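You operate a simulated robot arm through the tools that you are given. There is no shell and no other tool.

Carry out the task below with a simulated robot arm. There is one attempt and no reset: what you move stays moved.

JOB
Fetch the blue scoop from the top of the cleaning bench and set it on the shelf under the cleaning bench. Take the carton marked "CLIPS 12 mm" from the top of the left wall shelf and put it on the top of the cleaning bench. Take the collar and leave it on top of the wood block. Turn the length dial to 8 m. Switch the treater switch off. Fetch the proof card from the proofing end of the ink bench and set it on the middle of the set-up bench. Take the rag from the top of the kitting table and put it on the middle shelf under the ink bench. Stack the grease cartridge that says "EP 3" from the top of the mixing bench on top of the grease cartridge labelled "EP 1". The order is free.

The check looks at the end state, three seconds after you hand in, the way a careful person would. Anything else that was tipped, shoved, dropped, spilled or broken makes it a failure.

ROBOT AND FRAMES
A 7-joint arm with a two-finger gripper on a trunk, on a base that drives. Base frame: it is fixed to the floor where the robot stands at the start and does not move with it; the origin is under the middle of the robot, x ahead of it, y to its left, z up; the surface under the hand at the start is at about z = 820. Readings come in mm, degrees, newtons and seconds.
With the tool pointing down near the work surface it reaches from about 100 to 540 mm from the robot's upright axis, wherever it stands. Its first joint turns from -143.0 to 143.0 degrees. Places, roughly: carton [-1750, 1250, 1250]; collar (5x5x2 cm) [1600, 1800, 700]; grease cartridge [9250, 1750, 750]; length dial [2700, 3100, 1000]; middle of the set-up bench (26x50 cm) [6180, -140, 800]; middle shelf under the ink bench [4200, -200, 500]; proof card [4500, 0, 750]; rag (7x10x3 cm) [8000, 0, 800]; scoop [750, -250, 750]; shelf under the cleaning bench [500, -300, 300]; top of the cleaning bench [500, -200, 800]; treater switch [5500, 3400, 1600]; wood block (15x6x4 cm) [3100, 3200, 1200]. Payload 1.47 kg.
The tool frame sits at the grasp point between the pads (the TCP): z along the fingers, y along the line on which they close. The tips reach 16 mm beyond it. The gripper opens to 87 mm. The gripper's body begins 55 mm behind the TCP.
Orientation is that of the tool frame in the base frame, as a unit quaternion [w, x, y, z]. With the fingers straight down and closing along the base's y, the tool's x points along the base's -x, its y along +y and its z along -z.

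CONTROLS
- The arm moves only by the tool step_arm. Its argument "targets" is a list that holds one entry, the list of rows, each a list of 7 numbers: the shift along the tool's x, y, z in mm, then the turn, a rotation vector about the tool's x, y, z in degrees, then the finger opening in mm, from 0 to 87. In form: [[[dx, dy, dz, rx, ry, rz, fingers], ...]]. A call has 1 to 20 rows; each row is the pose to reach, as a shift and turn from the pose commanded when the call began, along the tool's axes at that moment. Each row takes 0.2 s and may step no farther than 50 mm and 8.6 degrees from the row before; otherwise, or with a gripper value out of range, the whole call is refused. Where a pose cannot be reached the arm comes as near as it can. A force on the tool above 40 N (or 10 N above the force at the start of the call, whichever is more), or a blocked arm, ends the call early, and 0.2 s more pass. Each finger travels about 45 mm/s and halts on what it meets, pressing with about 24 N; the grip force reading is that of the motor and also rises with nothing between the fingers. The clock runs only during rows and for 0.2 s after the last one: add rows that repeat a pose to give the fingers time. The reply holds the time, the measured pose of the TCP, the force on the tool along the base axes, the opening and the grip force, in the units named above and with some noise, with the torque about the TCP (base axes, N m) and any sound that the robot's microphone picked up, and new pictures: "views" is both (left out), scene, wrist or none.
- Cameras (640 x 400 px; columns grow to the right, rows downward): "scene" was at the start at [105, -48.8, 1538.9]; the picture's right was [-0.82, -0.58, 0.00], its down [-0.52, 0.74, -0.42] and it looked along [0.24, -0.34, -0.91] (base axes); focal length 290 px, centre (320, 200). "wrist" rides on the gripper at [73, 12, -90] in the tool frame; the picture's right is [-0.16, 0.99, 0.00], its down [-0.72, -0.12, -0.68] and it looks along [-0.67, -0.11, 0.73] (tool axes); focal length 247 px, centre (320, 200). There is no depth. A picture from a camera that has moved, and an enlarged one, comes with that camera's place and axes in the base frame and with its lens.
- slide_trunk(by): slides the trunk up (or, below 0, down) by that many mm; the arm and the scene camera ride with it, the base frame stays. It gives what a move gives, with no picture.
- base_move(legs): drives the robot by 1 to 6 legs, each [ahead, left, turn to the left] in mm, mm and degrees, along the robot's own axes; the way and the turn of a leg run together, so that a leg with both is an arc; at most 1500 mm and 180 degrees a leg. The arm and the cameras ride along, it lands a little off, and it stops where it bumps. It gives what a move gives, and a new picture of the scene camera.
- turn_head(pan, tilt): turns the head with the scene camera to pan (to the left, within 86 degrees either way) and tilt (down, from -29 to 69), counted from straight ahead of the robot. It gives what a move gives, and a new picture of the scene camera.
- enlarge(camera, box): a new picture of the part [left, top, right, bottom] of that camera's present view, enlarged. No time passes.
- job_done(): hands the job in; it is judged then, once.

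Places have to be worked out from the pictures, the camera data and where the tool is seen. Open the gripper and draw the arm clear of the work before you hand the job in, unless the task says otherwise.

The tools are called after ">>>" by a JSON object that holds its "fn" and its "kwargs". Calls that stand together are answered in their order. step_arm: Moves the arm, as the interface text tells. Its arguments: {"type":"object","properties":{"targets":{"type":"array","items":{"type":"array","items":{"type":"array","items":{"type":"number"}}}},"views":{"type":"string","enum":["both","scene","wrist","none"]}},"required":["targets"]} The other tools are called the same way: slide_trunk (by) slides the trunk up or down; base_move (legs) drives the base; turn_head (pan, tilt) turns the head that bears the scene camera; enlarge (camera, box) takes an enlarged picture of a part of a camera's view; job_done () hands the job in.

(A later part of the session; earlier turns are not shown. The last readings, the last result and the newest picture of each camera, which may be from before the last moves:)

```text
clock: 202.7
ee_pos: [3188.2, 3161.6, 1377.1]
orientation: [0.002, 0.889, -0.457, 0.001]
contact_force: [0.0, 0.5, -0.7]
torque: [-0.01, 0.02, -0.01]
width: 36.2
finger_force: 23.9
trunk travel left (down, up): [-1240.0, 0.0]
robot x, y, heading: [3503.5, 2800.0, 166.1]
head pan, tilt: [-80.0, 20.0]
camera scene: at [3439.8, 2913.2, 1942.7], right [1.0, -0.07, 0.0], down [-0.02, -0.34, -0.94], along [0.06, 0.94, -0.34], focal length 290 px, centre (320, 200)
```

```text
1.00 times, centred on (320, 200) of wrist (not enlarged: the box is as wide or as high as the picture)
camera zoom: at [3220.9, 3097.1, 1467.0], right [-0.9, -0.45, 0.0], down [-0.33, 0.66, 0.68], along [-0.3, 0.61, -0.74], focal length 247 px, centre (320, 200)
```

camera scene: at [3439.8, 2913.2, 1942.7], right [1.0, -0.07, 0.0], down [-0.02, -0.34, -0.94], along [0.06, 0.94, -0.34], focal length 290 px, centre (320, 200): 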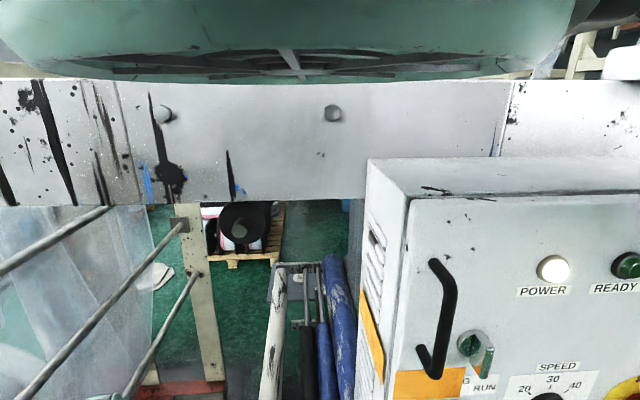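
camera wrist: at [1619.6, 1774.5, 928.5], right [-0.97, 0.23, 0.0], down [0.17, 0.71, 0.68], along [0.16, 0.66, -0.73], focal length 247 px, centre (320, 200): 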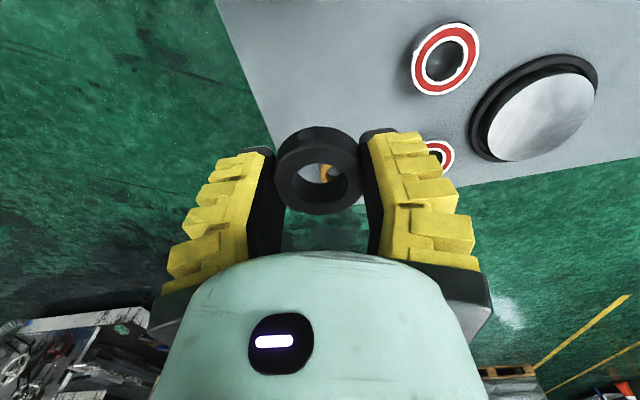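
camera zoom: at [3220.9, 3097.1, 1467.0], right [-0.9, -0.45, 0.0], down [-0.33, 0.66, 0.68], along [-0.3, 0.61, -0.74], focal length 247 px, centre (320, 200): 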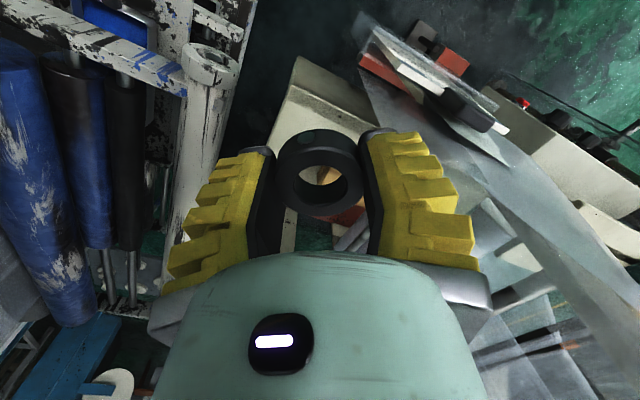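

The control box looks untouched. I turn the hand 25° so its camera side keeps away from the film, and look at the block again.

>>> {"fn": "step_arm", "kwargs": {"targets": [[[0, 0, 0, 0, 0, -7, 20], [0, 0, 0, 0, 0, -14, 20], [0, 0, 0, 0, 0, -21, 20], [0, 0, 0, 0, 0, -27, 20]]], "views": "wrist"}}

>>> {"fn": "turn_head", "kwargs": {"pan": -56, "tilt": 35}}

>>> {"fn": "enlarge", "kwargs": {"camera": "scene", "box": [60, 190, 320, 400]}}

```text
clock: 203.7
ee_pos: [3189.6, 3161.8, 1378.0]
orientation: [0.001, 0.972, -0.236, 0.001]
contact_force: [0.9, 0.3, -0.9]
torque: [0.01, -0.02, 0.0]
width: 36.2
finger_force: 23.9
trunk travel left (down, up): [-1240.0, 0.0]
robot x, y, heading: [3504.0, 2803.9, 166.3]
head pan, tilt: [-80.0, 20.0]
camera wrist: at [3247.6, 3118.8, 1466.7], right [-0.59, -0.8, 0.0], down [-0.59, 0.44, 0.68], along [-0.55, 0.4, -0.73], focal length 247 px, centre (320, 200)
```

wrist: 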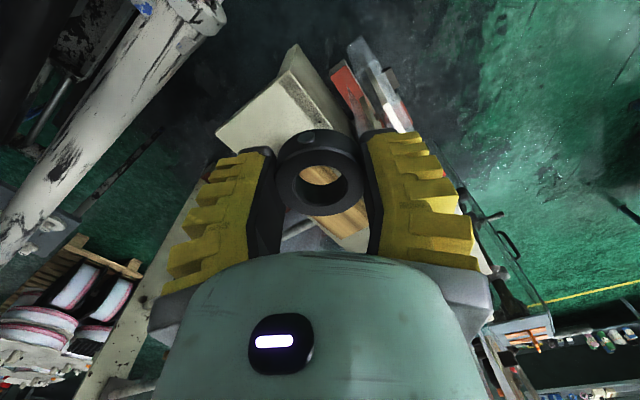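

```text
clock: 204.6
ee_pos: [3188.8, 3161.0, 1375.9]
orientation: [0.002, 0.971, -0.238, 0.001]
contact_force: [-0.4, 1.0, -1.4]
torque: [-0.01, 0.0, 0.0]
width: 36.1
finger_force: 23.6
trunk travel left (down, up): [-1240.0, 0.0]
robot x, y, heading: [3502.8, 2805.3, 166.4]
head pan, tilt: [-56.0, 35.0]
camera scene: at [3403.3, 2903.0, 1918.9], right [0.94, 0.34, 0.0], down [0.2, -0.54, -0.82], along [-0.28, 0.77, -0.57], focal length 290 px, centre (320, 200)
```

scene: 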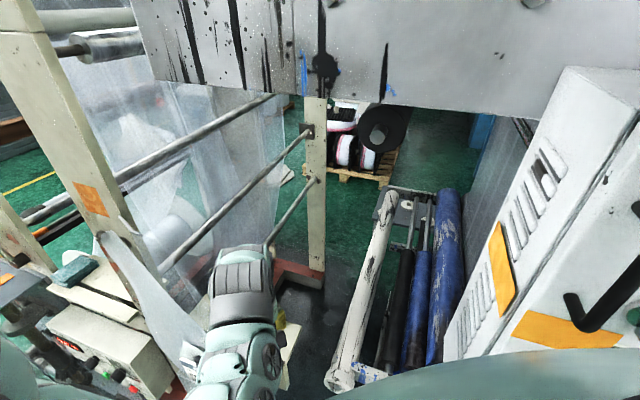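

```text
1.90 times, centred on (190, 295) of scene
camera zoom: at [3403.3, 2903.0, 1918.9], right [0.94, 0.34, 0.0], down [0.2, -0.54, -0.82], along [-0.28, 0.77, -0.57], focal length 553 px, centre (568, 19)
```

zoom: 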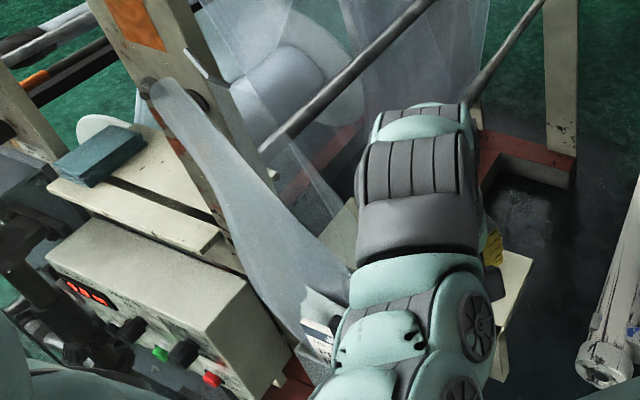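

I enlarge the wrist view at the block.

>>> {"fn": "enlarge", "kwargs": {"camera": "wrist", "box": [200, 40, 440, 260]}}

```text
1.82 times, centred on (320, 150) of wrist
camera zoom: at [3247.6, 3118.8, 1466.7], right [-0.6, -0.8, 0.0], down [-0.59, 0.44, 0.68], along [-0.55, 0.4, -0.73], focal length 449 px, centre (320, 291)
```

zoom: 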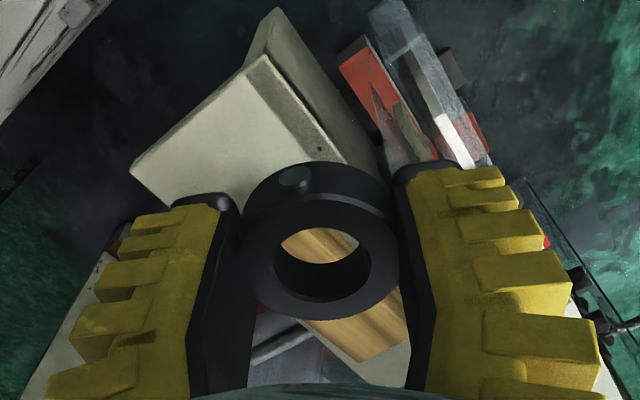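

Block and ledge positions agree (block right end x≈3142, far end x≈3000; ledge end x≈3208). I move the base only half the way, to stay clear of the control box, and will do the rest by arm extension.

>>> {"fn": "base_move", "kwargs": {"legs": [[58, -27, 0]]}}

>>> {"fn": "enlarge", "kwargs": {"camera": "wrist", "box": [160, 0, 560, 260]}}

```text
clock: 205.6
ee_pos: [3140.9, 3202.4, 1377.9]
orientation: [0.001, 0.971, -0.239, 0.0]
contact_force: [0.2, 0.1, -1.7]
torque: [0.03, -0.03, 0.01]
width: 36.1
finger_force: 23.6
trunk travel left (down, up): [-1240.0, 0.0]
robot x, y, heading: [3450.8, 2846.5, 166.4]
head pan, tilt: [-56.0, 35.0]
camera scene: at [3354.3, 2943.2, 1918.8], right [0.94, 0.34, 0.0], down [0.2, -0.54, -0.82], along [-0.28, 0.77, -0.57], focal length 290 px, centre (320, 200)
```

scene: 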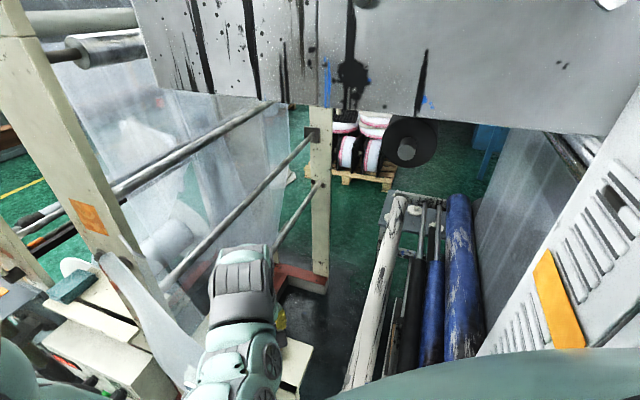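

```text
1.54 times, centred on (360, 130) of wrist
camera zoom: at [3199.2, 3159.4, 1466.7], right [-0.6, -0.8, 0.0], down [-0.59, 0.44, 0.68], along [-0.55, 0.4, -0.73], focal length 380 px, centre (258, 308)
```

zoom: 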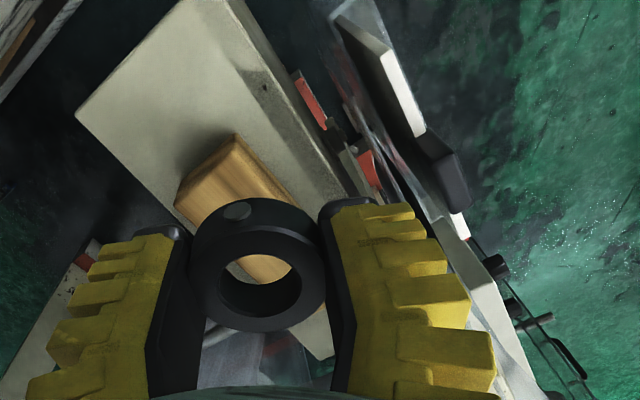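

I zoom on the block's right end for exact alignment.

>>> {"fn": "enlarge", "kwargs": {"camera": "wrist", "box": [260, 60, 400, 220]}}

```text
2.50 times, centred on (330, 140) of wrist
camera zoom: at [3199.2, 3159.4, 1466.7], right [-0.6, -0.8, 0.0], down [-0.59, 0.44, 0.68], along [-0.55, 0.4, -0.73], focal length 617 px, centre (295, 350)
```

zoom: 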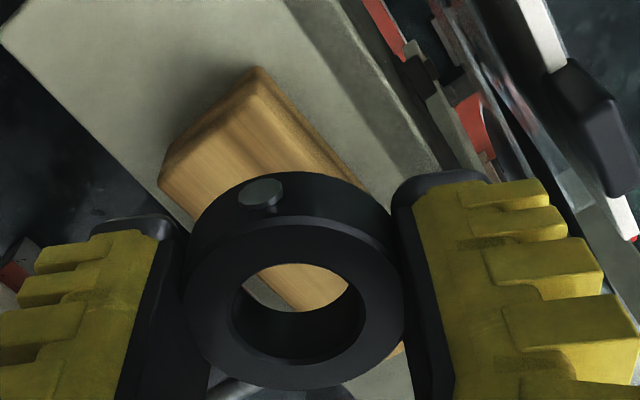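

The block's right end spans y 3221–3269 at x≈3138; I aim for the collar centre at (3100, 3243). I extend and lower the hand to 30 mm above the block.

>>> {"fn": "step_arm", "kwargs": {"targets": [[[-18, -6, 20, 0, 0, 0, 20], [-37, -12, 45, 0, 0, 0, 20], [-55.3, -17.3, 78, 0, 0, 0, 20], [-55.3, -17.3, 78, 0, 0, 0, 20]]], "views": "wrist"}}

```text
clock: 206.6
ee_pos: [3100.7, 3243.1, 1297.9]
orientation: [0.001, 0.972, -0.237, 0.001]
contact_force: [0.3, -0.3, -1.7]
torque: [-0.01, -0.03, -0.03]
width: 36.4
finger_force: 24.3
trunk travel left (down, up): [-1240.0, 0.0]
robot x, y, heading: [3451.4, 2839.1, 166.3]
head pan, tilt: [-56.0, 35.0]
camera wrist: at [3159.3, 3200.7, 1386.7], right [-0.6, -0.8, 0.0], down [-0.59, 0.44, 0.68], along [-0.55, 0.4, -0.73], focal length 247 px, centre (320, 200)
```

wrist: 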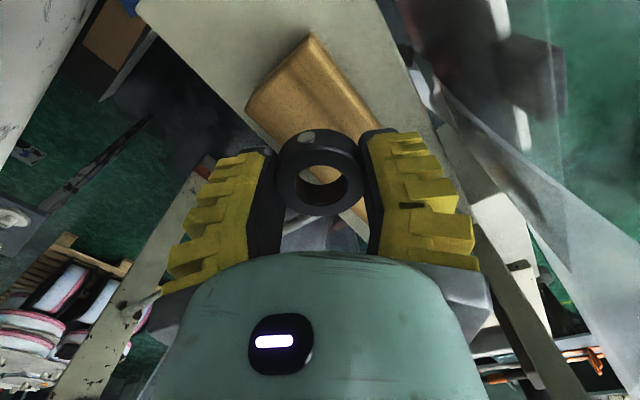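

The collar is centred over the block's right half. I lower until it touches (expected TCP z≈1268).

>>> {"fn": "step_arm", "kwargs": {"targets": [[[0, 0, 12, 0, 0, 0, 20], [0, 0, 22, 0, 0, 0, 20], [0, 0, 26, 0, 0, 0, 20], [0, 0, 28.5, 0, 0, 0, 20]]], "views": "wrist"}}

```text
clock: 207.6
ee_pos: [3100.1, 3243.2, 1270.2]
orientation: [0.001, 0.971, -0.239, 0.001]
contact_force: [0.1, 0.4, -1.1]
torque: [-0.02, -0.02, -0.01]
width: 36.1
finger_force: 23.8
trunk travel left (down, up): [-1240.0, 0.0]
robot x, y, heading: [3451.6, 2844.8, 165.9]
head pan, tilt: [-56.0, 35.0]
camera wrist: at [3158.1, 3200.2, 1359.6], right [-0.6, -0.8, 0.0], down [-0.59, 0.44, 0.68], along [-0.55, 0.4, -0.73], focal length 247 px, centre (320, 200)
```

wrist: 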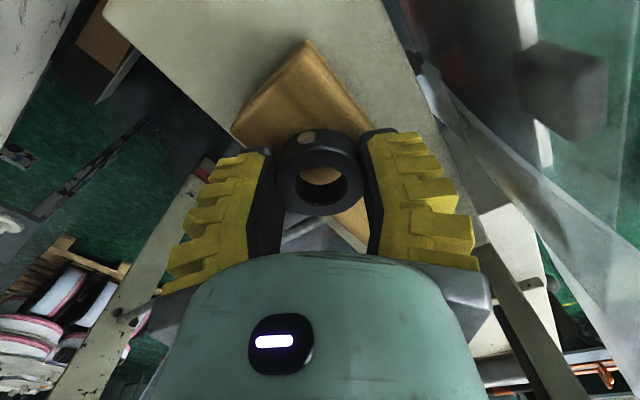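

No contact yet; I continue in 3 mm steps.

>>> {"fn": "step_arm", "kwargs": {"targets": [[[0, 0, 2.5, 0, 0, 0, 20], [0, 0, 5, 0, 0, 0, 20]]], "views": "none"}}

>>> {"fn": "step_arm", "kwargs": {"targets": [[[0, 0, 2, 0, 0, 0, 20], [0, 0, 4, 0, 0, 0, 20]]], "views": "wrist"}}

```text
clock: 208.2
ee_pos: [3099.5, 3242.9, 1265.5]
orientation: [0.001, 0.971, -0.239, 0.001]
contact_force: [0.9, -0.1, -1.5]
torque: [-0.03, -0.05, 0.02]
width: 36.4
finger_force: 24.1
trunk travel left (down, up): [-1240.0, 0.0]
robot x, y, heading: [3452.6, 2841.2, 165.9]
head pan, tilt: [-56.0, 35.0]
```

```text
clock: 208.8
ee_pos: [3100.4, 3242.0, 1264.4]
orientation: [0.002, 0.971, -0.239, 0.002]
contact_force: [-0.8, 0.4, -1.1]
torque: [-0.01, 0.02, -0.01]
width: 36.1
finger_force: 23.7
trunk travel left (down, up): [-1240.0, 0.0]
robot x, y, heading: [3454.4, 2843.1, 165.9]
head pan, tilt: [-56.0, 35.0]
camera wrist: at [3158.8, 3199.7, 1353.8], right [-0.6, -0.8, 0.0], down [-0.59, 0.44, 0.68], along [-0.54, 0.4, -0.74], focal length 247 px, centre (320, 200)
```

wrist: 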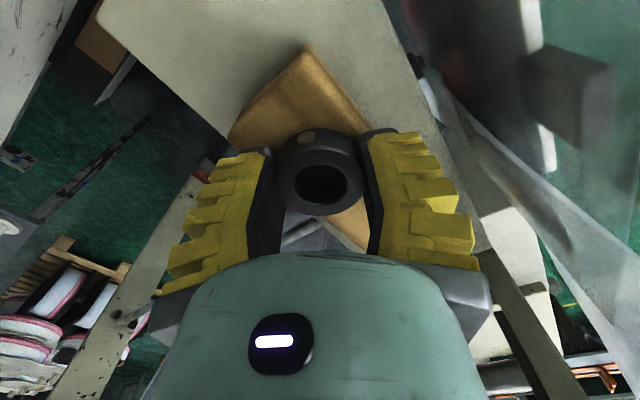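

Very close now (the hole has gone dark). Two more small steps.

>>> {"fn": "step_arm", "kwargs": {"targets": [[[0, 0, 1.5, 0, 0, 0, 20], [0, 0, 3, 0, 0, 0, 20]]], "views": "none"}}

>>> {"fn": "step_arm", "kwargs": {"targets": [[[0, 0, 1.5, 0, 0, 0, 20], [0, 0, 3, 0, 0, 0, 20]]], "views": "wrist"}}

```text
clock: 209.4
ee_pos: [3100.5, 3240.7, 1261.9]
orientation: [0.003, 0.971, -0.238, 0.0]
contact_force: [-0.3, -0.1, -2.0]
torque: [-0.01, 0.01, 0.01]
width: 36.1
finger_force: 24.7
out of reach, approached as far as the arm can: row 1, 2
trunk travel left (down, up): [-1240.0, 0.0]
robot x, y, heading: [3451.0, 2843.3, 166.0]
head pan, tilt: [-56.0, 35.0]
```

```text
clock: 210.0
ee_pos: [3099.9, 3239.7, 1261.1]
orientation: [0.0, 0.971, -0.238, -0.001]
contact_force: [-0.3, 0.0, 9.6]
torque: [0.08, 0.13, 0.0]
width: 36.6
finger_force: 24.0
trunk travel left (down, up): [-1240.0, 0.0]
robot x, y, heading: [3453.3, 2840.0, 165.9]
head pan, tilt: [-56.0, 35.0]
camera wrist: at [3159.1, 3196.5, 1350.3], right [-0.6, -0.8, 0.0], down [-0.59, 0.44, 0.68], along [-0.55, 0.41, -0.73], focal length 247 px, centre (320, 200)
```

wrist: 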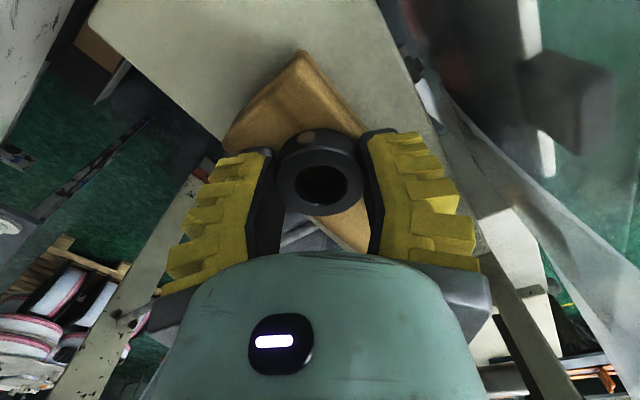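

Contact at 9.6 N: the collar rests on the block. I open the fingers.

>>> {"fn": "step_arm", "kwargs": {"targets": [[[0, 0, -0.5, 0, 0, 0, 36], [0, 0, -0.5, 0, 0, 0, 50], [0, 0, -0.5, 0, 0, 0, 60], [0, 0, -0.5, 0, 0, 0, 66]]], "views": "wrist"}}

```text
clock: 211.0
ee_pos: [3101.3, 3238.2, 1260.0]
orientation: [0.001, 0.971, -0.239, 0.001]
contact_force: [1.3, 0.3, 0.4]
torque: [-0.01, -0.05, -0.01]
width: 69.7
finger_force: 2.7
trunk travel left (down, up): [-1240.0, 0.0]
robot x, y, heading: [3451.0, 2843.2, 166.2]
head pan, tilt: [-56.0, 35.0]
camera wrist: at [3160.0, 3195.4, 1350.1], right [-0.6, -0.8, 0.0], down [-0.59, 0.44, 0.68], along [-0.55, 0.4, -0.73], focal length 247 px, centre (320, 200)
```

wrist: 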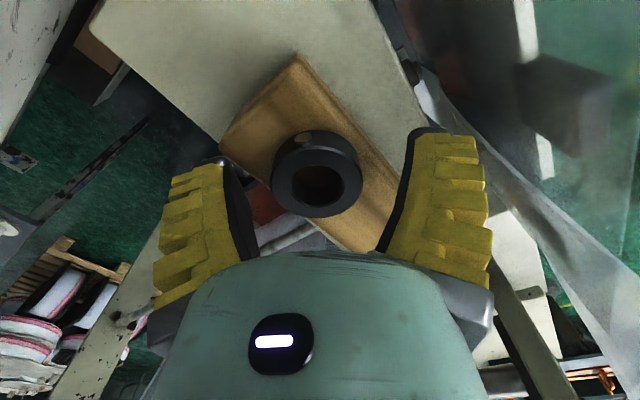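

The collar lies on the block. I rise straight up and check it.

>>> {"fn": "step_arm", "kwargs": {"targets": [[[0, 0, -12, 0, 0, 0, 68], [0, 0, -35, 0, 0, 0, 68], [6, 2, -65, 0, 0, 0, 68], [20, 6, -95, 0, 0, 0, 68], [37, 12, -115, 0, 0, 0, 68], [55, 17, -118, 0, 0, 0, 68]]], "views": "wrist"}}

>>> {"fn": "enlarge", "kwargs": {"camera": "wrist", "box": [200, 40, 440, 260]}}

```text
clock: 212.4
ee_pos: [3137.8, 3213.8, 1366.4]
orientation: [0.003, 0.971, -0.239, 0.0]
contact_force: [-0.2, 0.6, -0.3]
torque: [-0.02, -0.02, 0.03]
width: 71.6
finger_force: 2.4
out of reach, approached as far as the arm can: row 5, 6
trunk travel left (down, up): [-1240.0, 0.0]
robot x, y, heading: [3448.6, 2841.5, 165.8]
head pan, tilt: [-56.0, 35.0]
camera wrist: at [3197.0, 3170.5, 1456.3], right [-0.6, -0.8, 0.0], down [-0.59, 0.44, 0.68], along [-0.55, 0.4, -0.74], focal length 247 px, centre (320, 200)
```

wrist: 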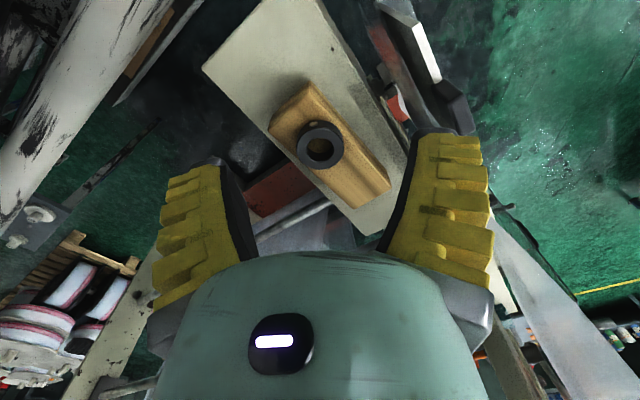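

```text
1.82 times, centred on (320, 150) of wrist
camera zoom: at [3197.0, 3170.5, 1456.3], right [-0.6, -0.8, 0.0], down [-0.59, 0.44, 0.68], along [-0.55, 0.4, -0.74], focal length 449 px, centre (320, 291)
```

zoom: 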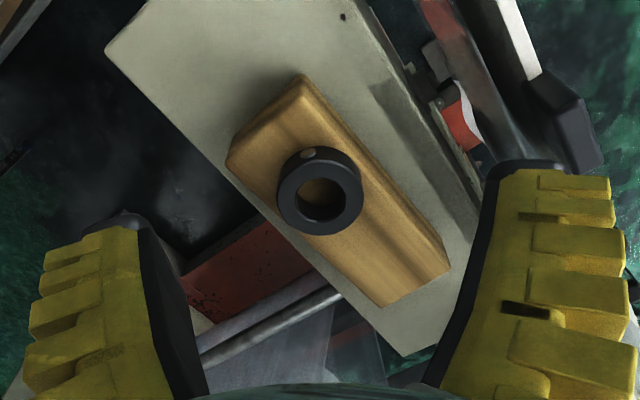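

The collar sits on the block. I retreat the way I came, then move left and turn so the length panel is straight ahead of the arm.

>>> {"fn": "base_move", "kwargs": {"legs": [[-64.4, 30.1, 0], [-73.6, 290.8, 0], [484.7, 122.7, 0], [0, 0, -41]]}}

>>> {"fn": "turn_head", "kwargs": {"pan": -57, "tilt": 35}}

>>> {"fn": "enlarge", "kwargs": {"camera": "scene", "box": [130, 190, 330, 330]}}

```text
clock: 219.5
ee_pos: [3022.0, 2980.8, 1366.2]
orientation: [0.002, 0.825, -0.565, 0.0]
contact_force: [-0.3, 0.2, -0.7]
torque: [0.03, 0.02, 0.03]
width: 71.8
finger_force: 2.0
trunk travel left (down, up): [-1240.0, 0.0]
robot x, y, heading: [3011.6, 2493.6, 124.5]
head pan, tilt: [-56.0, 35.0]
camera scene: at [3004.0, 2635.8, 1918.9], right [0.93, -0.36, 0.0], down [-0.21, -0.53, -0.82], along [0.3, 0.76, -0.57], focal length 290 px, centre (320, 200)
```

scene: 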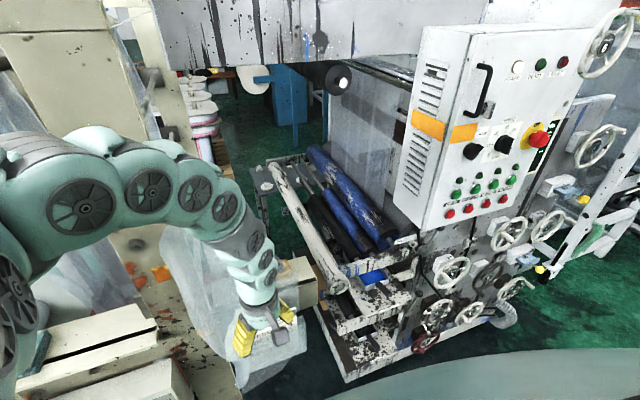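

```text
clock: 220.1
ee_pos: [3022.6, 2981.1, 1367.0]
orientation: [0.003, 0.824, -0.566, 0.001]
contact_force: [0.4, 0.2, 0.4]
torque: [-0.03, -0.03, 0.01]
width: 71.7
finger_force: 2.2
trunk travel left (down, up): [-1240.0, 0.0]
robot x, y, heading: [3011.5, 2498.7, 124.4]
head pan, tilt: [-57.0, 35.0]
camera scene: at [3005.4, 2635.3, 1918.9], right [0.92, -0.38, 0.0], down [-0.22, -0.53, -0.82], along [0.31, 0.76, -0.57], focal length 290 px, centre (320, 200)
```

scene: 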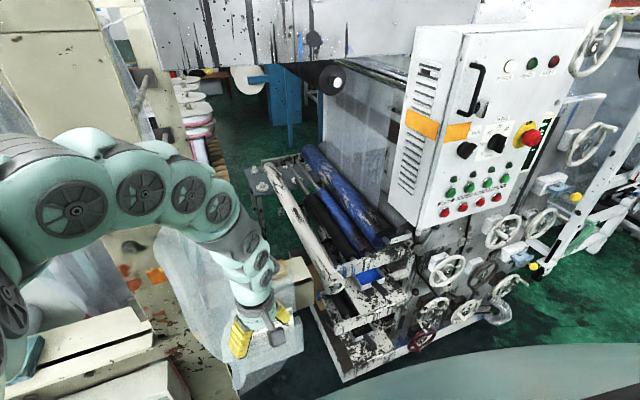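

```text
2.86 times, centred on (230, 260) of scene
camera zoom: at [3005.4, 2635.3, 1918.9], right [0.92, -0.38, 0.0], down [-0.22, -0.53, -0.82], along [0.31, 0.76, -0.57], focal length 830 px, centre (577, 29)
```

zoom: 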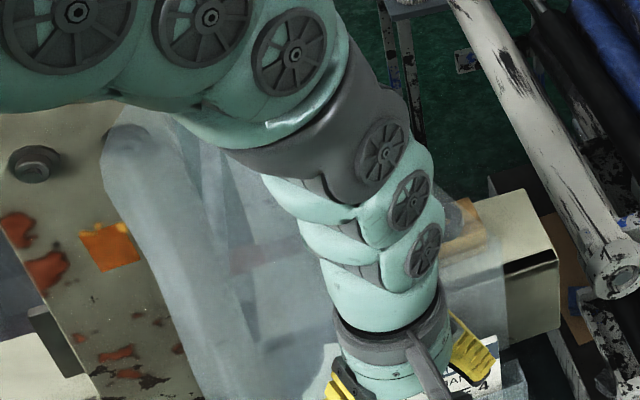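

I move left in front of the panel, a little farther back, and lower the trunk.

>>> {"fn": "base_move", "kwargs": {"legs": [[125.4, 271.6, 0]]}}

>>> {"fn": "slide_trunk", "kwargs": {"by": -340}}

>>> {"fn": "turn_head", "kwargs": {"pan": -56, "tilt": 30}}

>>> {"fn": "enlarge", "kwargs": {"camera": "wrist", "box": [0, 0, 640, 400]}}

```text
clock: 222.2
ee_pos: [2726.2, 2929.7, 1366.7]
orientation: [0.002, 0.823, -0.568, 0.0]
contact_force: [0.3, 0.6, 0.8]
torque: [0.02, -0.02, 0.03]
width: 71.7
finger_force: 2.5
trunk travel left (down, up): [-1240.0, 0.0]
robot x, y, heading: [2714.1, 2444.5, 124.1]
head pan, tilt: [-57.0, 35.0]
camera scene: at [2709.1, 2583.8, 1918.9], right [0.92, -0.39, 0.0], down [-0.22, -0.53, -0.82], along [0.32, 0.76, -0.57], focal length 290 px, centre (320, 200)
```

scene: 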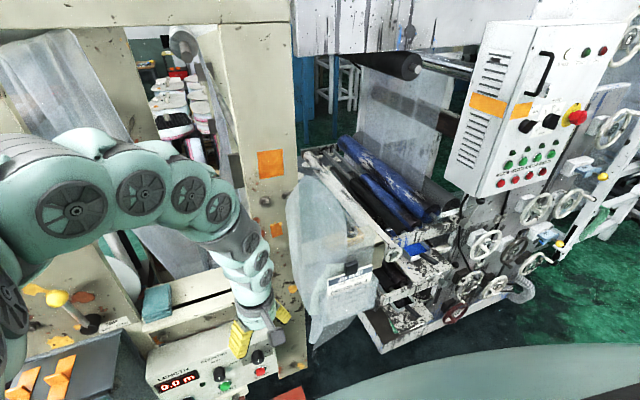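

```text
clock: 225.5
ee_pos: [2725.6, 2930.1, 1026.3]
orientation: [0.002, 0.822, -0.569, 0.001]
contact_force: [-0.4, 1.0, 0.8]
torque: [0.02, 0.01, 0.02]
width: 71.5
finger_force: 3.0
trunk travel left (down, up): [-900.0, 340.0]
robot x, y, heading: [2715.0, 2447.9, 124.3]
head pan, tilt: [-57.0, 35.0]
```

```text
clock: 226.1
ee_pos: [2726.0, 2930.6, 1026.5]
orientation: [0.003, 0.823, -0.568, 0.001]
contact_force: [0.5, 0.3, 0.0]
torque: [0.0, -0.03, 0.04]
width: 71.9
finger_force: 2.9
trunk travel left (down, up): [-900.0, 340.0]
robot x, y, heading: [2714.6, 2444.1, 124.1]
head pan, tilt: [-56.0, 30.0]
camera scene: at [2708.6, 2586.6, 1586.6], right [0.93, -0.37, 0.0], down [-0.19, -0.46, -0.87], along [0.32, 0.8, -0.5], focal length 290 px, centre (320, 200)
```

scene: 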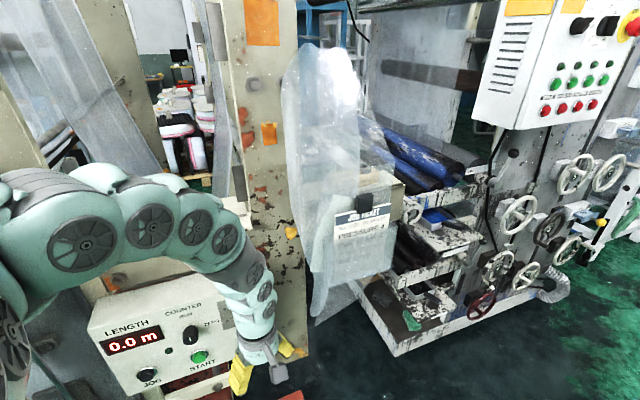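

```text
1.00 times, centred on (320, 200) of wrist (not enlarged: the box is as wide or as high as the picture)
camera zoom: at [2741.5, 2858.6, 1116.2], right [-0.98, -0.2, 0.0], down [-0.15, 0.72, 0.68], along [-0.14, 0.66, -0.74], focal length 247 px, centre (320, 200)
```

zoom: 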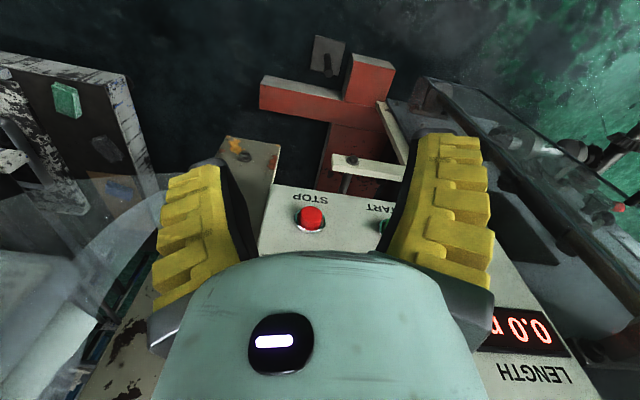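

Now I turn the hand to face the panel squarely: first yaw back 21°, then pitch up to horizontal, well in front of the panel.

>>> {"fn": "step_arm", "kwargs": {"targets": [[[0, 0, 0, 0, 0, 7, 70], [0, 0, 0, 0, 0, 14, 70], [0, 0, 0, 0, 0, 20.8, 70]]], "views": "none"}}

>>> {"fn": "step_arm", "kwargs": {"targets": [[[0, 0, 0, 0, -8, 0, 70], [0, 0, 0, 0, -16, 0, 70], [0, 0, 0, 0, -24, 0, 70], [0, 0, 0, 0, -32, 0, 70], [0, 0, 0, 0, -40, 0, 70], [0, 0, 0, 0, -48, 0, 70], [0, 0, 0, 0, -56, 0, 70], [0, 0, 0, 0, -64, 0, 70], [0, 0, 0, 0, -72, 0, 70], [0, 0, 0, 0, -80, 0, 70], [0, 0, 0, 0, -85, 0, 70], [0, 0, 0, 0, -90, 0, 70]]], "views": "both"}}

```text
clock: 226.9
ee_pos: [2727.3, 2929.4, 1025.6]
orientation: [-0.003, -0.706, 0.708, 0.0]
contact_force: [1.1, 0.4, -0.9]
torque: [0.01, -0.01, 0.0]
width: 73.4
finger_force: 2.0
trunk travel left (down, up): [-900.0, 340.0]
robot x, y, heading: [2713.1, 2442.0, 124.1]
head pan, tilt: [-56.0, 30.0]
```

```text
clock: 229.5
ee_pos: [2726.5, 2930.8, 1026.6]
orientation: [0.498, -0.501, 0.502, 0.499]
contact_force: [-0.5, 0.3, 0.9]
torque: [0.02, 0.03, 0.01]
width: 73.4
finger_force: 2.4
out of reach, approached as far as the arm can: row 1, 2, 3, 4, 5, 6, 7, 8, 9
trunk travel left (down, up): [-900.0, 340.0]
robot x, y, heading: [2716.1, 2443.3, 124.0]
head pan, tilt: [-56.0, 30.0]
camera scene: at [2708.5, 2586.5, 1586.6], right [0.93, -0.37, 0.0], down [-0.19, -0.46, -0.87], along [0.32, 0.8, -0.5], focal length 290 px, centre (320, 200)
camera wrist: at [2713.8, 2841.8, 954.4], right [-0.99, 0.0, 0.16], down [0.12, -0.68, 0.73], along [0.11, 0.74, 0.67], focal length 247 px, centre (320, 200)
```

scene: 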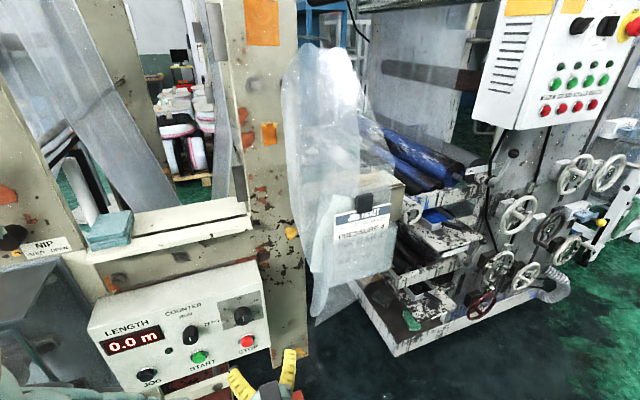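
wrist: 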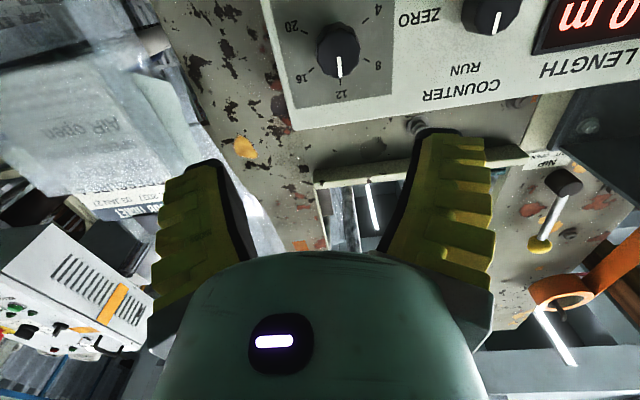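

Now both cameras see the panel clearly; the pointer stands at 12. I enlarge the dial.

>>> {"fn": "enlarge", "kwargs": {"camera": "wrist", "box": [270, 0, 410, 110]}}

>>> {"fn": "enlarge", "kwargs": {"camera": "scene", "box": [160, 280, 290, 370]}}

```text
3.64 times, centred on (340, 55) of wrist
camera zoom: at [2713.8, 2841.8, 954.4], right [-0.99, 0.0, 0.16], down [0.12, -0.68, 0.73], along [0.11, 0.74, 0.67], focal length 898 px, centre (247, 727)
```

zoom: 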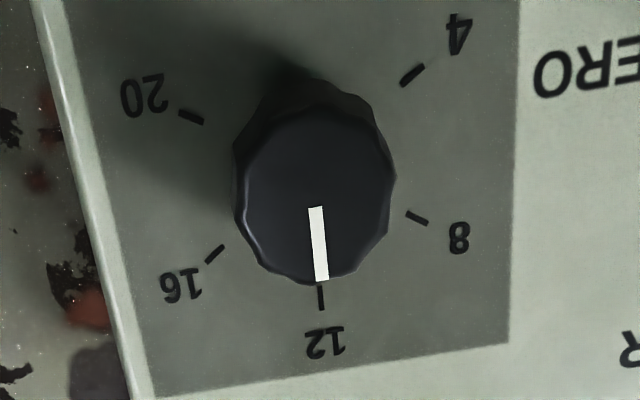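

```text
4.44 times, centred on (225, 325) of scene
camera zoom: at [2708.5, 2586.5, 1586.6], right [0.93, -0.37, 0.0], down [-0.19, -0.46, -0.87], along [0.32, 0.8, -0.5], focal length 1291 px, centre (742, -356)
```

zoom: 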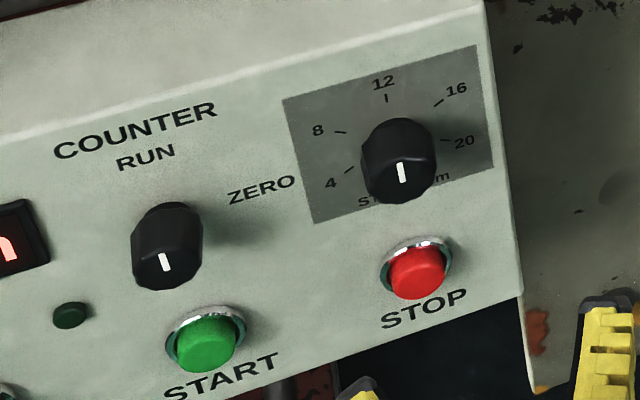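

The geometry is clean: knob axis at x≈2707, z≈1004, panel face y≈3094, knob face y≈3068, and the marks are 60° apart. I align the hand with the axis and pre-rotate it 30°, then drive 105 mm closer.

>>> {"fn": "step_arm", "kwargs": {"targets": [[[6, 5, 0, 0, 0, 7.5, 70], [12, 10, 0, 0, 0, 15, 70], [18, 15, 0, 0, 0, 22.5, 70], [22.6, 19.5, 0, 0, 0, 30, 70]]], "views": "wrist"}}

>>> {"fn": "base_move", "kwargs": {"legs": [[82.9, -55.9, 0]]}}

>>> {"fn": "enlarge", "kwargs": {"camera": "wrist", "box": [0, 0, 640, 400]}}

```text
clock: 230.5
ee_pos: [2705.1, 2928.0, 1014.9]
orientation: [0.351, -0.353, 0.615, 0.612]
contact_force: [0.4, -0.6, -0.6]
torque: [-0.01, 0.02, 0.0]
width: 73.6
finger_force: 2.5
out of reach, approached as far as the arm can: row 4
trunk travel left (down, up): [-900.0, 340.0]
robot x, y, heading: [2714.3, 2440.2, 124.3]
head pan, tilt: [-56.0, 30.0]
camera wrist: at [2657.8, 2839.8, 957.2], right [-0.77, 0.0, 0.63], down [0.46, -0.68, 0.57], along [0.43, 0.74, 0.52], focal length 247 px, centre (320, 200)
```

wrist: 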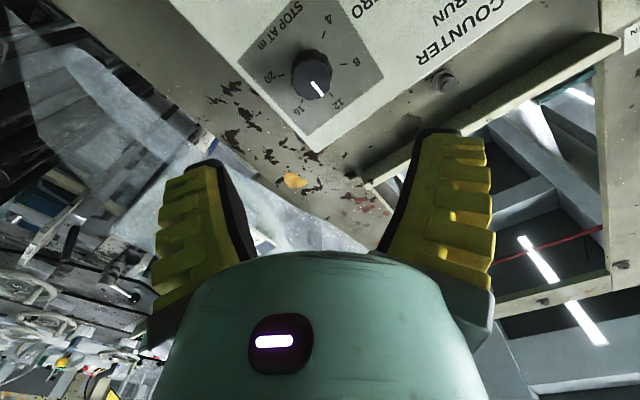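

```text
clock: 231.7
ee_pos: [2704.0, 3029.4, 1014.5]
orientation: [0.353, -0.354, 0.614, 0.611]
contact_force: [0.6, 0.3, 0.2]
torque: [-0.02, -0.01, -0.01]
width: 73.6
finger_force: 2.4
trunk travel left (down, up): [-900.0, 340.0]
robot x, y, heading: [2711.9, 2546.3, 124.5]
head pan, tilt: [-56.0, 30.0]
camera scene: at [2708.4, 2687.4, 1586.6], right [0.93, -0.37, 0.0], down [-0.18, -0.46, -0.87], along [0.32, 0.81, -0.5], focal length 290 px, centre (320, 200)
```

scene: 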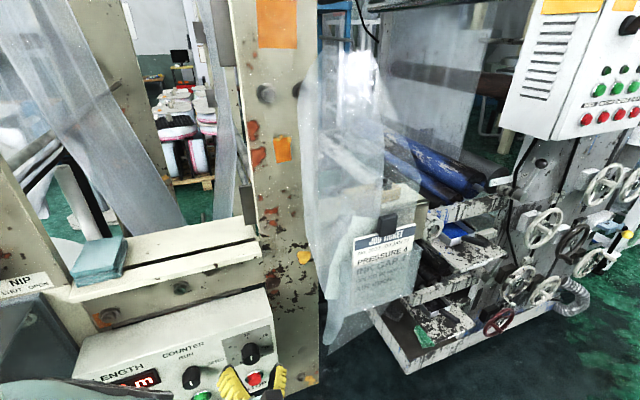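

```text
1.00 times, centred on (320, 200) of wrist (not enlarged: the box is as wide or as high as the picture)
camera zoom: at [2657.7, 2940.7, 957.3], right [-0.77, 0.0, 0.63], down [0.46, -0.68, 0.57], along [0.43, 0.74, 0.52], focal length 247 px, centre (320, 200)
```

zoom: 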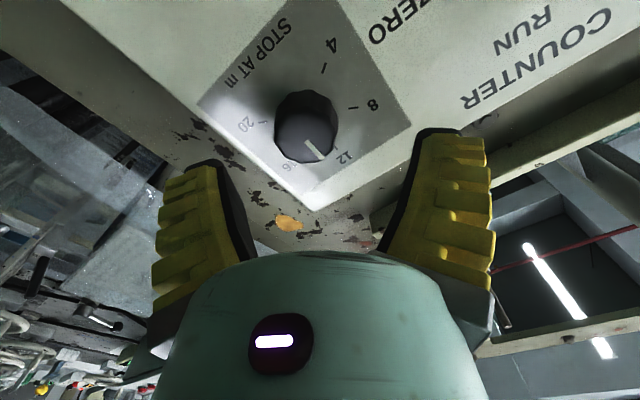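

The hand stands 10 mm high; I lower the trunk 10.5 mm and advance onto the knob.

>>> {"fn": "slide_trunk", "kwargs": {"by": -10.5}}

>>> {"fn": "step_arm", "kwargs": {"targets": [[[-1.5, -2.6, 10, 0, 0, 0, 70], [-1.5, -2.6, 20, 0, 0, 0, 70], [-1.5, -2.6, 30, 0, 0, 0, 70], [-1.5, -2.6, 38, 0, 0, 0, 70]]], "views": "both"}}

```text
clock: 232.3
ee_pos: [2703.9, 3030.2, 1004.1]
orientation: [0.353, -0.354, 0.614, 0.611]
contact_force: [-0.7, -0.6, 0.0]
torque: [-0.02, 0.0, -0.01]
width: 73.6
finger_force: 2.6
trunk travel left (down, up): [-889.0, 351.0]
robot x, y, heading: [2714.5, 2545.7, 124.3]
head pan, tilt: [-56.0, 30.0]
```

```text
clock: 233.3
ee_pos: [2708.1, 3068.6, 1006.5]
orientation: [0.352, -0.353, 0.615, 0.611]
contact_force: [0.5, 0.2, 0.3]
torque: [-0.01, -0.03, -0.02]
width: 73.4
finger_force: 2.7
trunk travel left (down, up): [-889.0, 351.0]
robot x, y, heading: [2717.4, 2543.7, 124.2]
head pan, tilt: [-56.0, 30.0]
camera scene: at [2708.4, 2687.4, 1576.2], right [0.93, -0.37, 0.0], down [-0.18, -0.46, -0.87], along [0.32, 0.81, -0.5], focal length 290 px, centre (320, 200)
camera wrist: at [2661.1, 2979.4, 948.8], right [-0.77, 0.0, 0.63], down [0.46, -0.68, 0.57], along [0.43, 0.74, 0.52], focal length 247 px, centre (320, 200)
```

scene: 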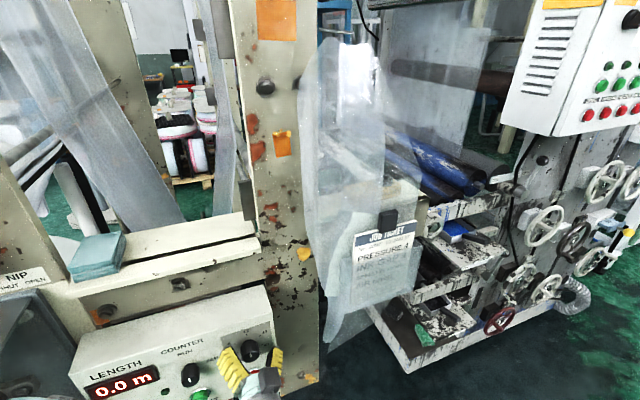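
wrist: 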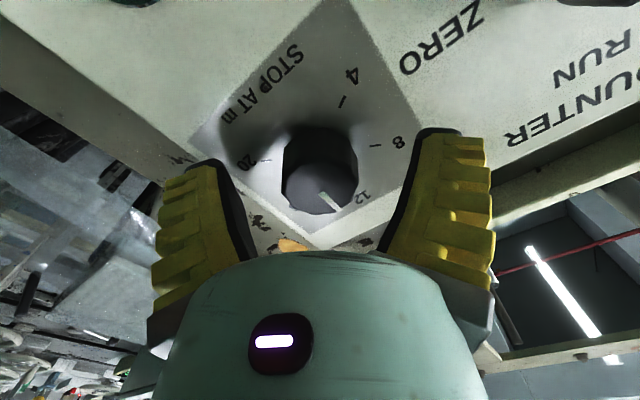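

The knob face sits exactly at the grasp point. I close on it.

>>> {"fn": "step_arm", "kwargs": {"targets": [[[0, 0, 0, 0, 0, 0, 50], [0, 0, 0, 0, 0, 0, 30], [0, 0, 0, 0, 0, 0, 25], [0, 0, 0, 0, 0, 0, 25]]], "views": "wrist"}}

```text
clock: 234.3
ee_pos: [2707.9, 3066.7, 1006.0]
orientation: [0.351, -0.354, 0.615, 0.611]
contact_force: [0.7, -3.4, 2.0]
torque: [-0.37, -0.02, 0.22]
width: 30.2
finger_force: 24.9
trunk travel left (down, up): [-889.0, 351.0]
robot x, y, heading: [2714.0, 2545.0, 124.3]
head pan, tilt: [-56.0, 30.0]
camera wrist: at [2661.2, 2978.6, 948.6], right [-0.77, 0.0, 0.63], down [0.46, -0.68, 0.57], along [0.43, 0.74, 0.52], focal length 247 px, centre (320, 200)
```

wrist: 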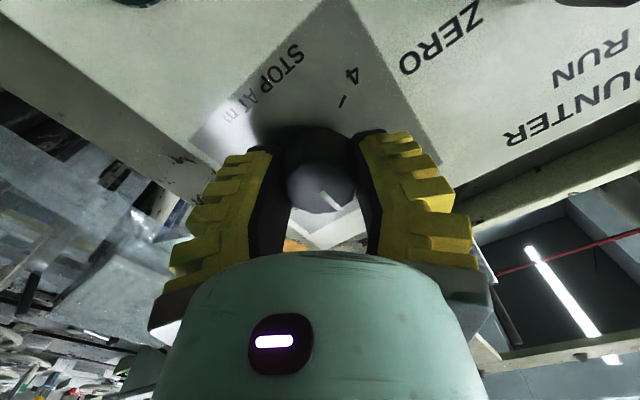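

Gripped. I turn the knob 60° counter-clockwise (one mark, from 12 to 8).

>>> {"fn": "step_arm", "kwargs": {"targets": [[[0, 0, 0, 0, 0, -6, 25], [0, 0, 0, 0, 0, -12, 25], [0, 0, 0, 0, 0, -18, 25], [0, 0, 0, 0, 0, -24, 25], [0, 0, 0, 0, 0, -30, 25], [0, 0, 0, 0, 0, -36, 25], [0, 0, 0, 0, 0, -42, 25], [0, 0, 0, 0, 0, -48, 25], [0, 0, 0, 0, 0, -54, 25], [0, 0, 0, 0, 0, -60, 25], [0, 0, 0, 0, 0, -60, 25]]], "views": "both"}}

```text
clock: 236.7
ee_pos: [2704.4, 3063.4, 1030.7]
orientation: [-0.609, 0.612, -0.355, -0.358]
contact_force: [-16.0, 2.5, 1.8]
torque: [0.27, 0.41, 0.07]
width: 39.4
finger_force: 10.2
out of reach, approached as far as the arm can: row 2, 5, 7, 8, 9, 10, 11
trunk travel left (down, up): [-889.0, 351.0]
robot x, y, heading: [2718.5, 2542.8, 124.4]
head pan, tilt: [-56.0, 30.0]
camera scene: at [2707.2, 2687.7, 1576.3], right [0.93, -0.37, 0.0], down [-0.19, -0.46, -0.87], along [0.32, 0.81, -0.5], focal length 290 px, centre (320, 200)
camera wrist: at [2729.0, 2975.6, 961.0], right [-0.94, -0.01, -0.35], down [-0.25, -0.68, 0.69], along [-0.24, 0.73, 0.64], focal length 247 px, centre (320, 200)
```

scene: 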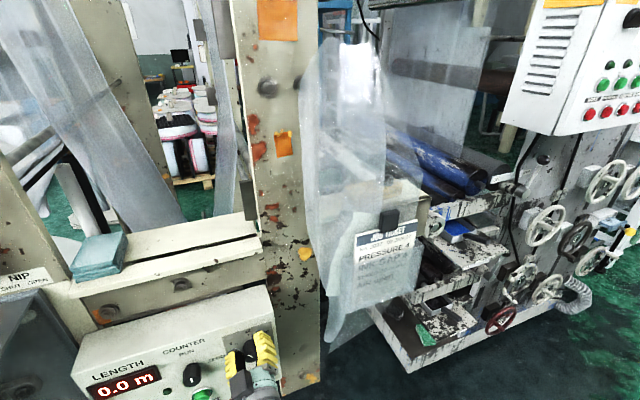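
wrist: 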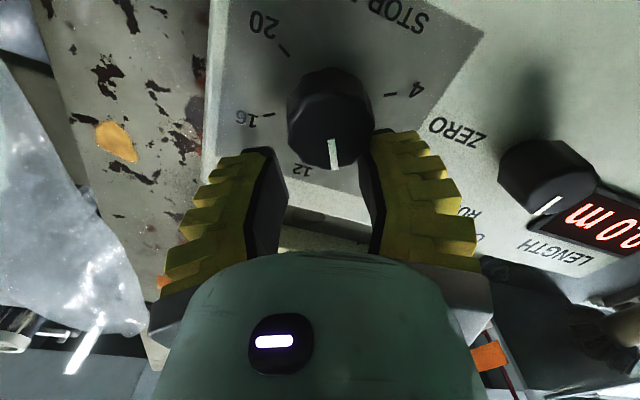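

The arm could not hold its place during the turn and slid off the knob upwards. I look at the dial's present state.

>>> {"fn": "enlarge", "kwargs": {"camera": "wrist", "box": [220, 0, 480, 190]}}

>>> {"fn": "enlarge", "kwargs": {"camera": "scene", "box": [150, 290, 300, 400]}}

```text
2.11 times, centred on (350, 95) of wrist
camera zoom: at [2729.0, 2975.6, 961.0], right [-0.94, -0.01, -0.35], down [-0.25, -0.68, 0.69], along [-0.24, 0.73, 0.64], focal length 520 px, centre (257, 421)
```

zoom: 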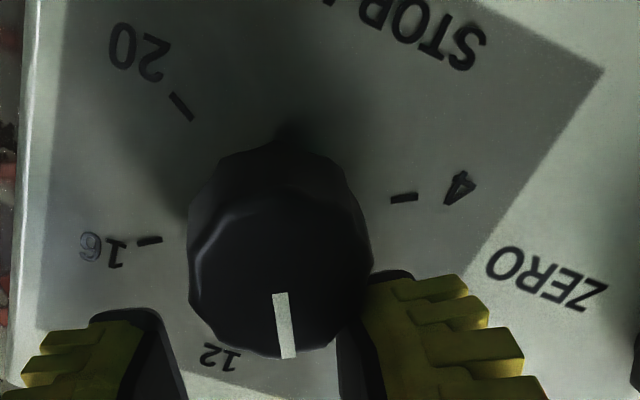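

```text
3.64 times, centred on (225, 345) of scene
camera zoom: at [2707.2, 2687.7, 1576.3], right [0.93, -0.37, 0.0], down [-0.19, -0.46, -0.87], along [0.32, 0.81, -0.5], focal length 1056 px, centre (666, -327)
```

zoom: 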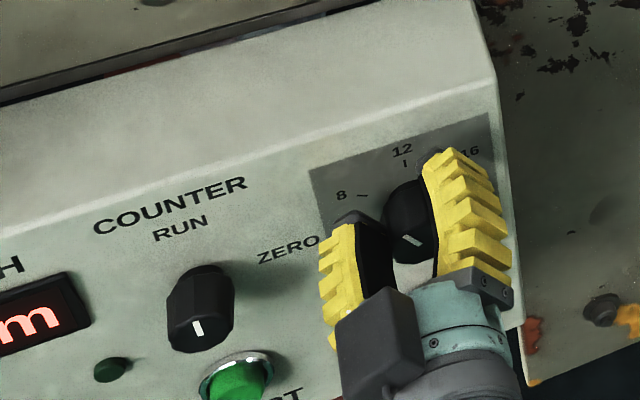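

The knob has turned about 30°, half way to 8; the arm was at its lower limit in this stance. I open, back off, lower the trunk by 100 mm so that the arm works higher, and re-align.

>>> {"fn": "step_arm", "kwargs": {"targets": [[[0, 0, 0, 0, 0, 0, 60], [0, 0, 0, 0, 0, 0, 72], [0, 0, -10, 0, 0, 0, 72], [0, 0, -40, 0, 0, 0, 72], [0, 0, -70, 0, 0, 0, 72]]], "views": "none"}}

>>> {"fn": "slide_trunk", "kwargs": {"by": -110}}

```text
clock: 237.9
ee_pos: [2708.6, 2994.3, 1030.9]
orientation: [-0.611, 0.614, -0.355, -0.353]
contact_force: [-0.2, 0.0, 0.6]
torque: [-0.02, -0.04, -0.01]
width: 75.1
finger_force: 2.2
trunk travel left (down, up): [-889.0, 351.0]
robot x, y, heading: [2712.5, 2545.1, 124.4]
head pan, tilt: [-56.0, 30.0]
```

```text
clock: 239.3
ee_pos: [2709.4, 2993.5, 921.6]
orientation: [-0.61, 0.613, -0.355, -0.355]
contact_force: [-0.7, -0.1, 0.0]
torque: [0.0, 0.01, -0.02]
width: 75.3
finger_force: 2.4
trunk travel left (down, up): [-779.0, 461.0]
robot x, y, heading: [2712.2, 2545.9, 124.5]
head pan, tilt: [-56.0, 30.0]
```

I raise the hand to the knob axis height and rotate it to +15°.

>>> {"fn": "step_arm", "kwargs": {"targets": [[[-12, -6.4, 0, 0, 0, 7.3, 72], [-24.4, -12.7, 0, 0, 0, 14.7, 72], [-36.6, -19.1, 0, 0, 0, 22, 72], [-48.8, -25.5, 0, 0, 0, 29.3, 72], [-61, -31.9, 0, 0, 0, 36.7, 72], [-73.1, -38.2, 0, 0, 0, 44, 72], [-73.1, -38.2, 0, 0, 0, 44, 72]]], "views": "both"}}

>>> {"fn": "enlarge", "kwargs": {"camera": "wrist", "box": [220, 0, 420, 190]}}

```text
clock: 240.9
ee_pos: [2705.0, 2992.3, 1000.4]
orientation: [0.433, -0.435, 0.559, 0.557]
contact_force: [-0.6, -1.1, -0.5]
torque: [0.02, -0.04, -0.01]
width: 75.0
finger_force: 1.9
trunk travel left (down, up): [-779.0, 461.0]
robot x, y, heading: [2718.9, 2548.5, 124.5]
head pan, tilt: [-56.0, 30.0]
camera scene: at [2708.4, 2687.4, 1466.1], right [0.93, -0.37, 0.0], down [-0.18, -0.46, -0.87], along [0.32, 0.81, -0.5], focal length 290 px, centre (320, 200)
camera wrist: at [2676.8, 2903.5, 933.6], right [-0.92, 0.0, 0.4], down [0.29, -0.68, 0.68], along [0.27, 0.74, 0.62], focal length 247 px, centre (320, 200)
```

scene: 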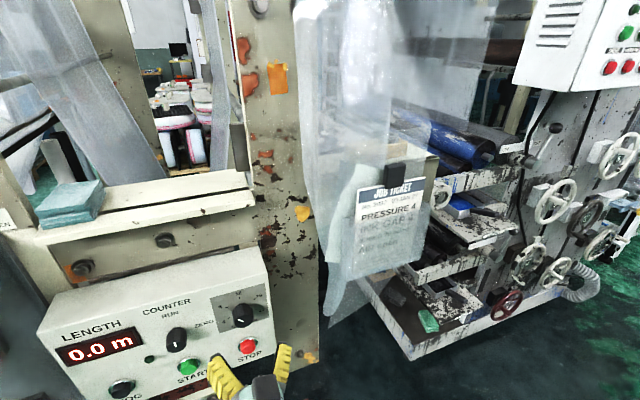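
wrist: 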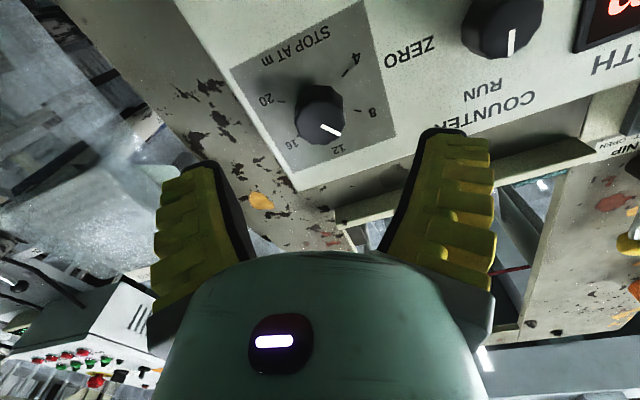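

```text
2.11 times, centred on (320, 95) of wrist
camera zoom: at [2676.8, 2903.5, 933.6], right [-0.92, 0.0, 0.4], down [0.29, -0.68, 0.68], along [0.27, 0.74, 0.62], focal length 520 px, centre (320, 421)
```

zoom: 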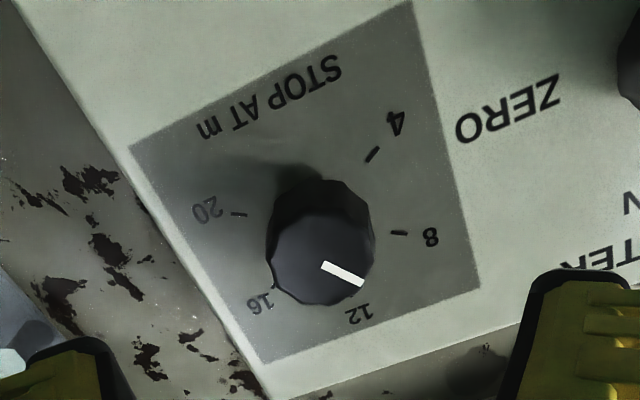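

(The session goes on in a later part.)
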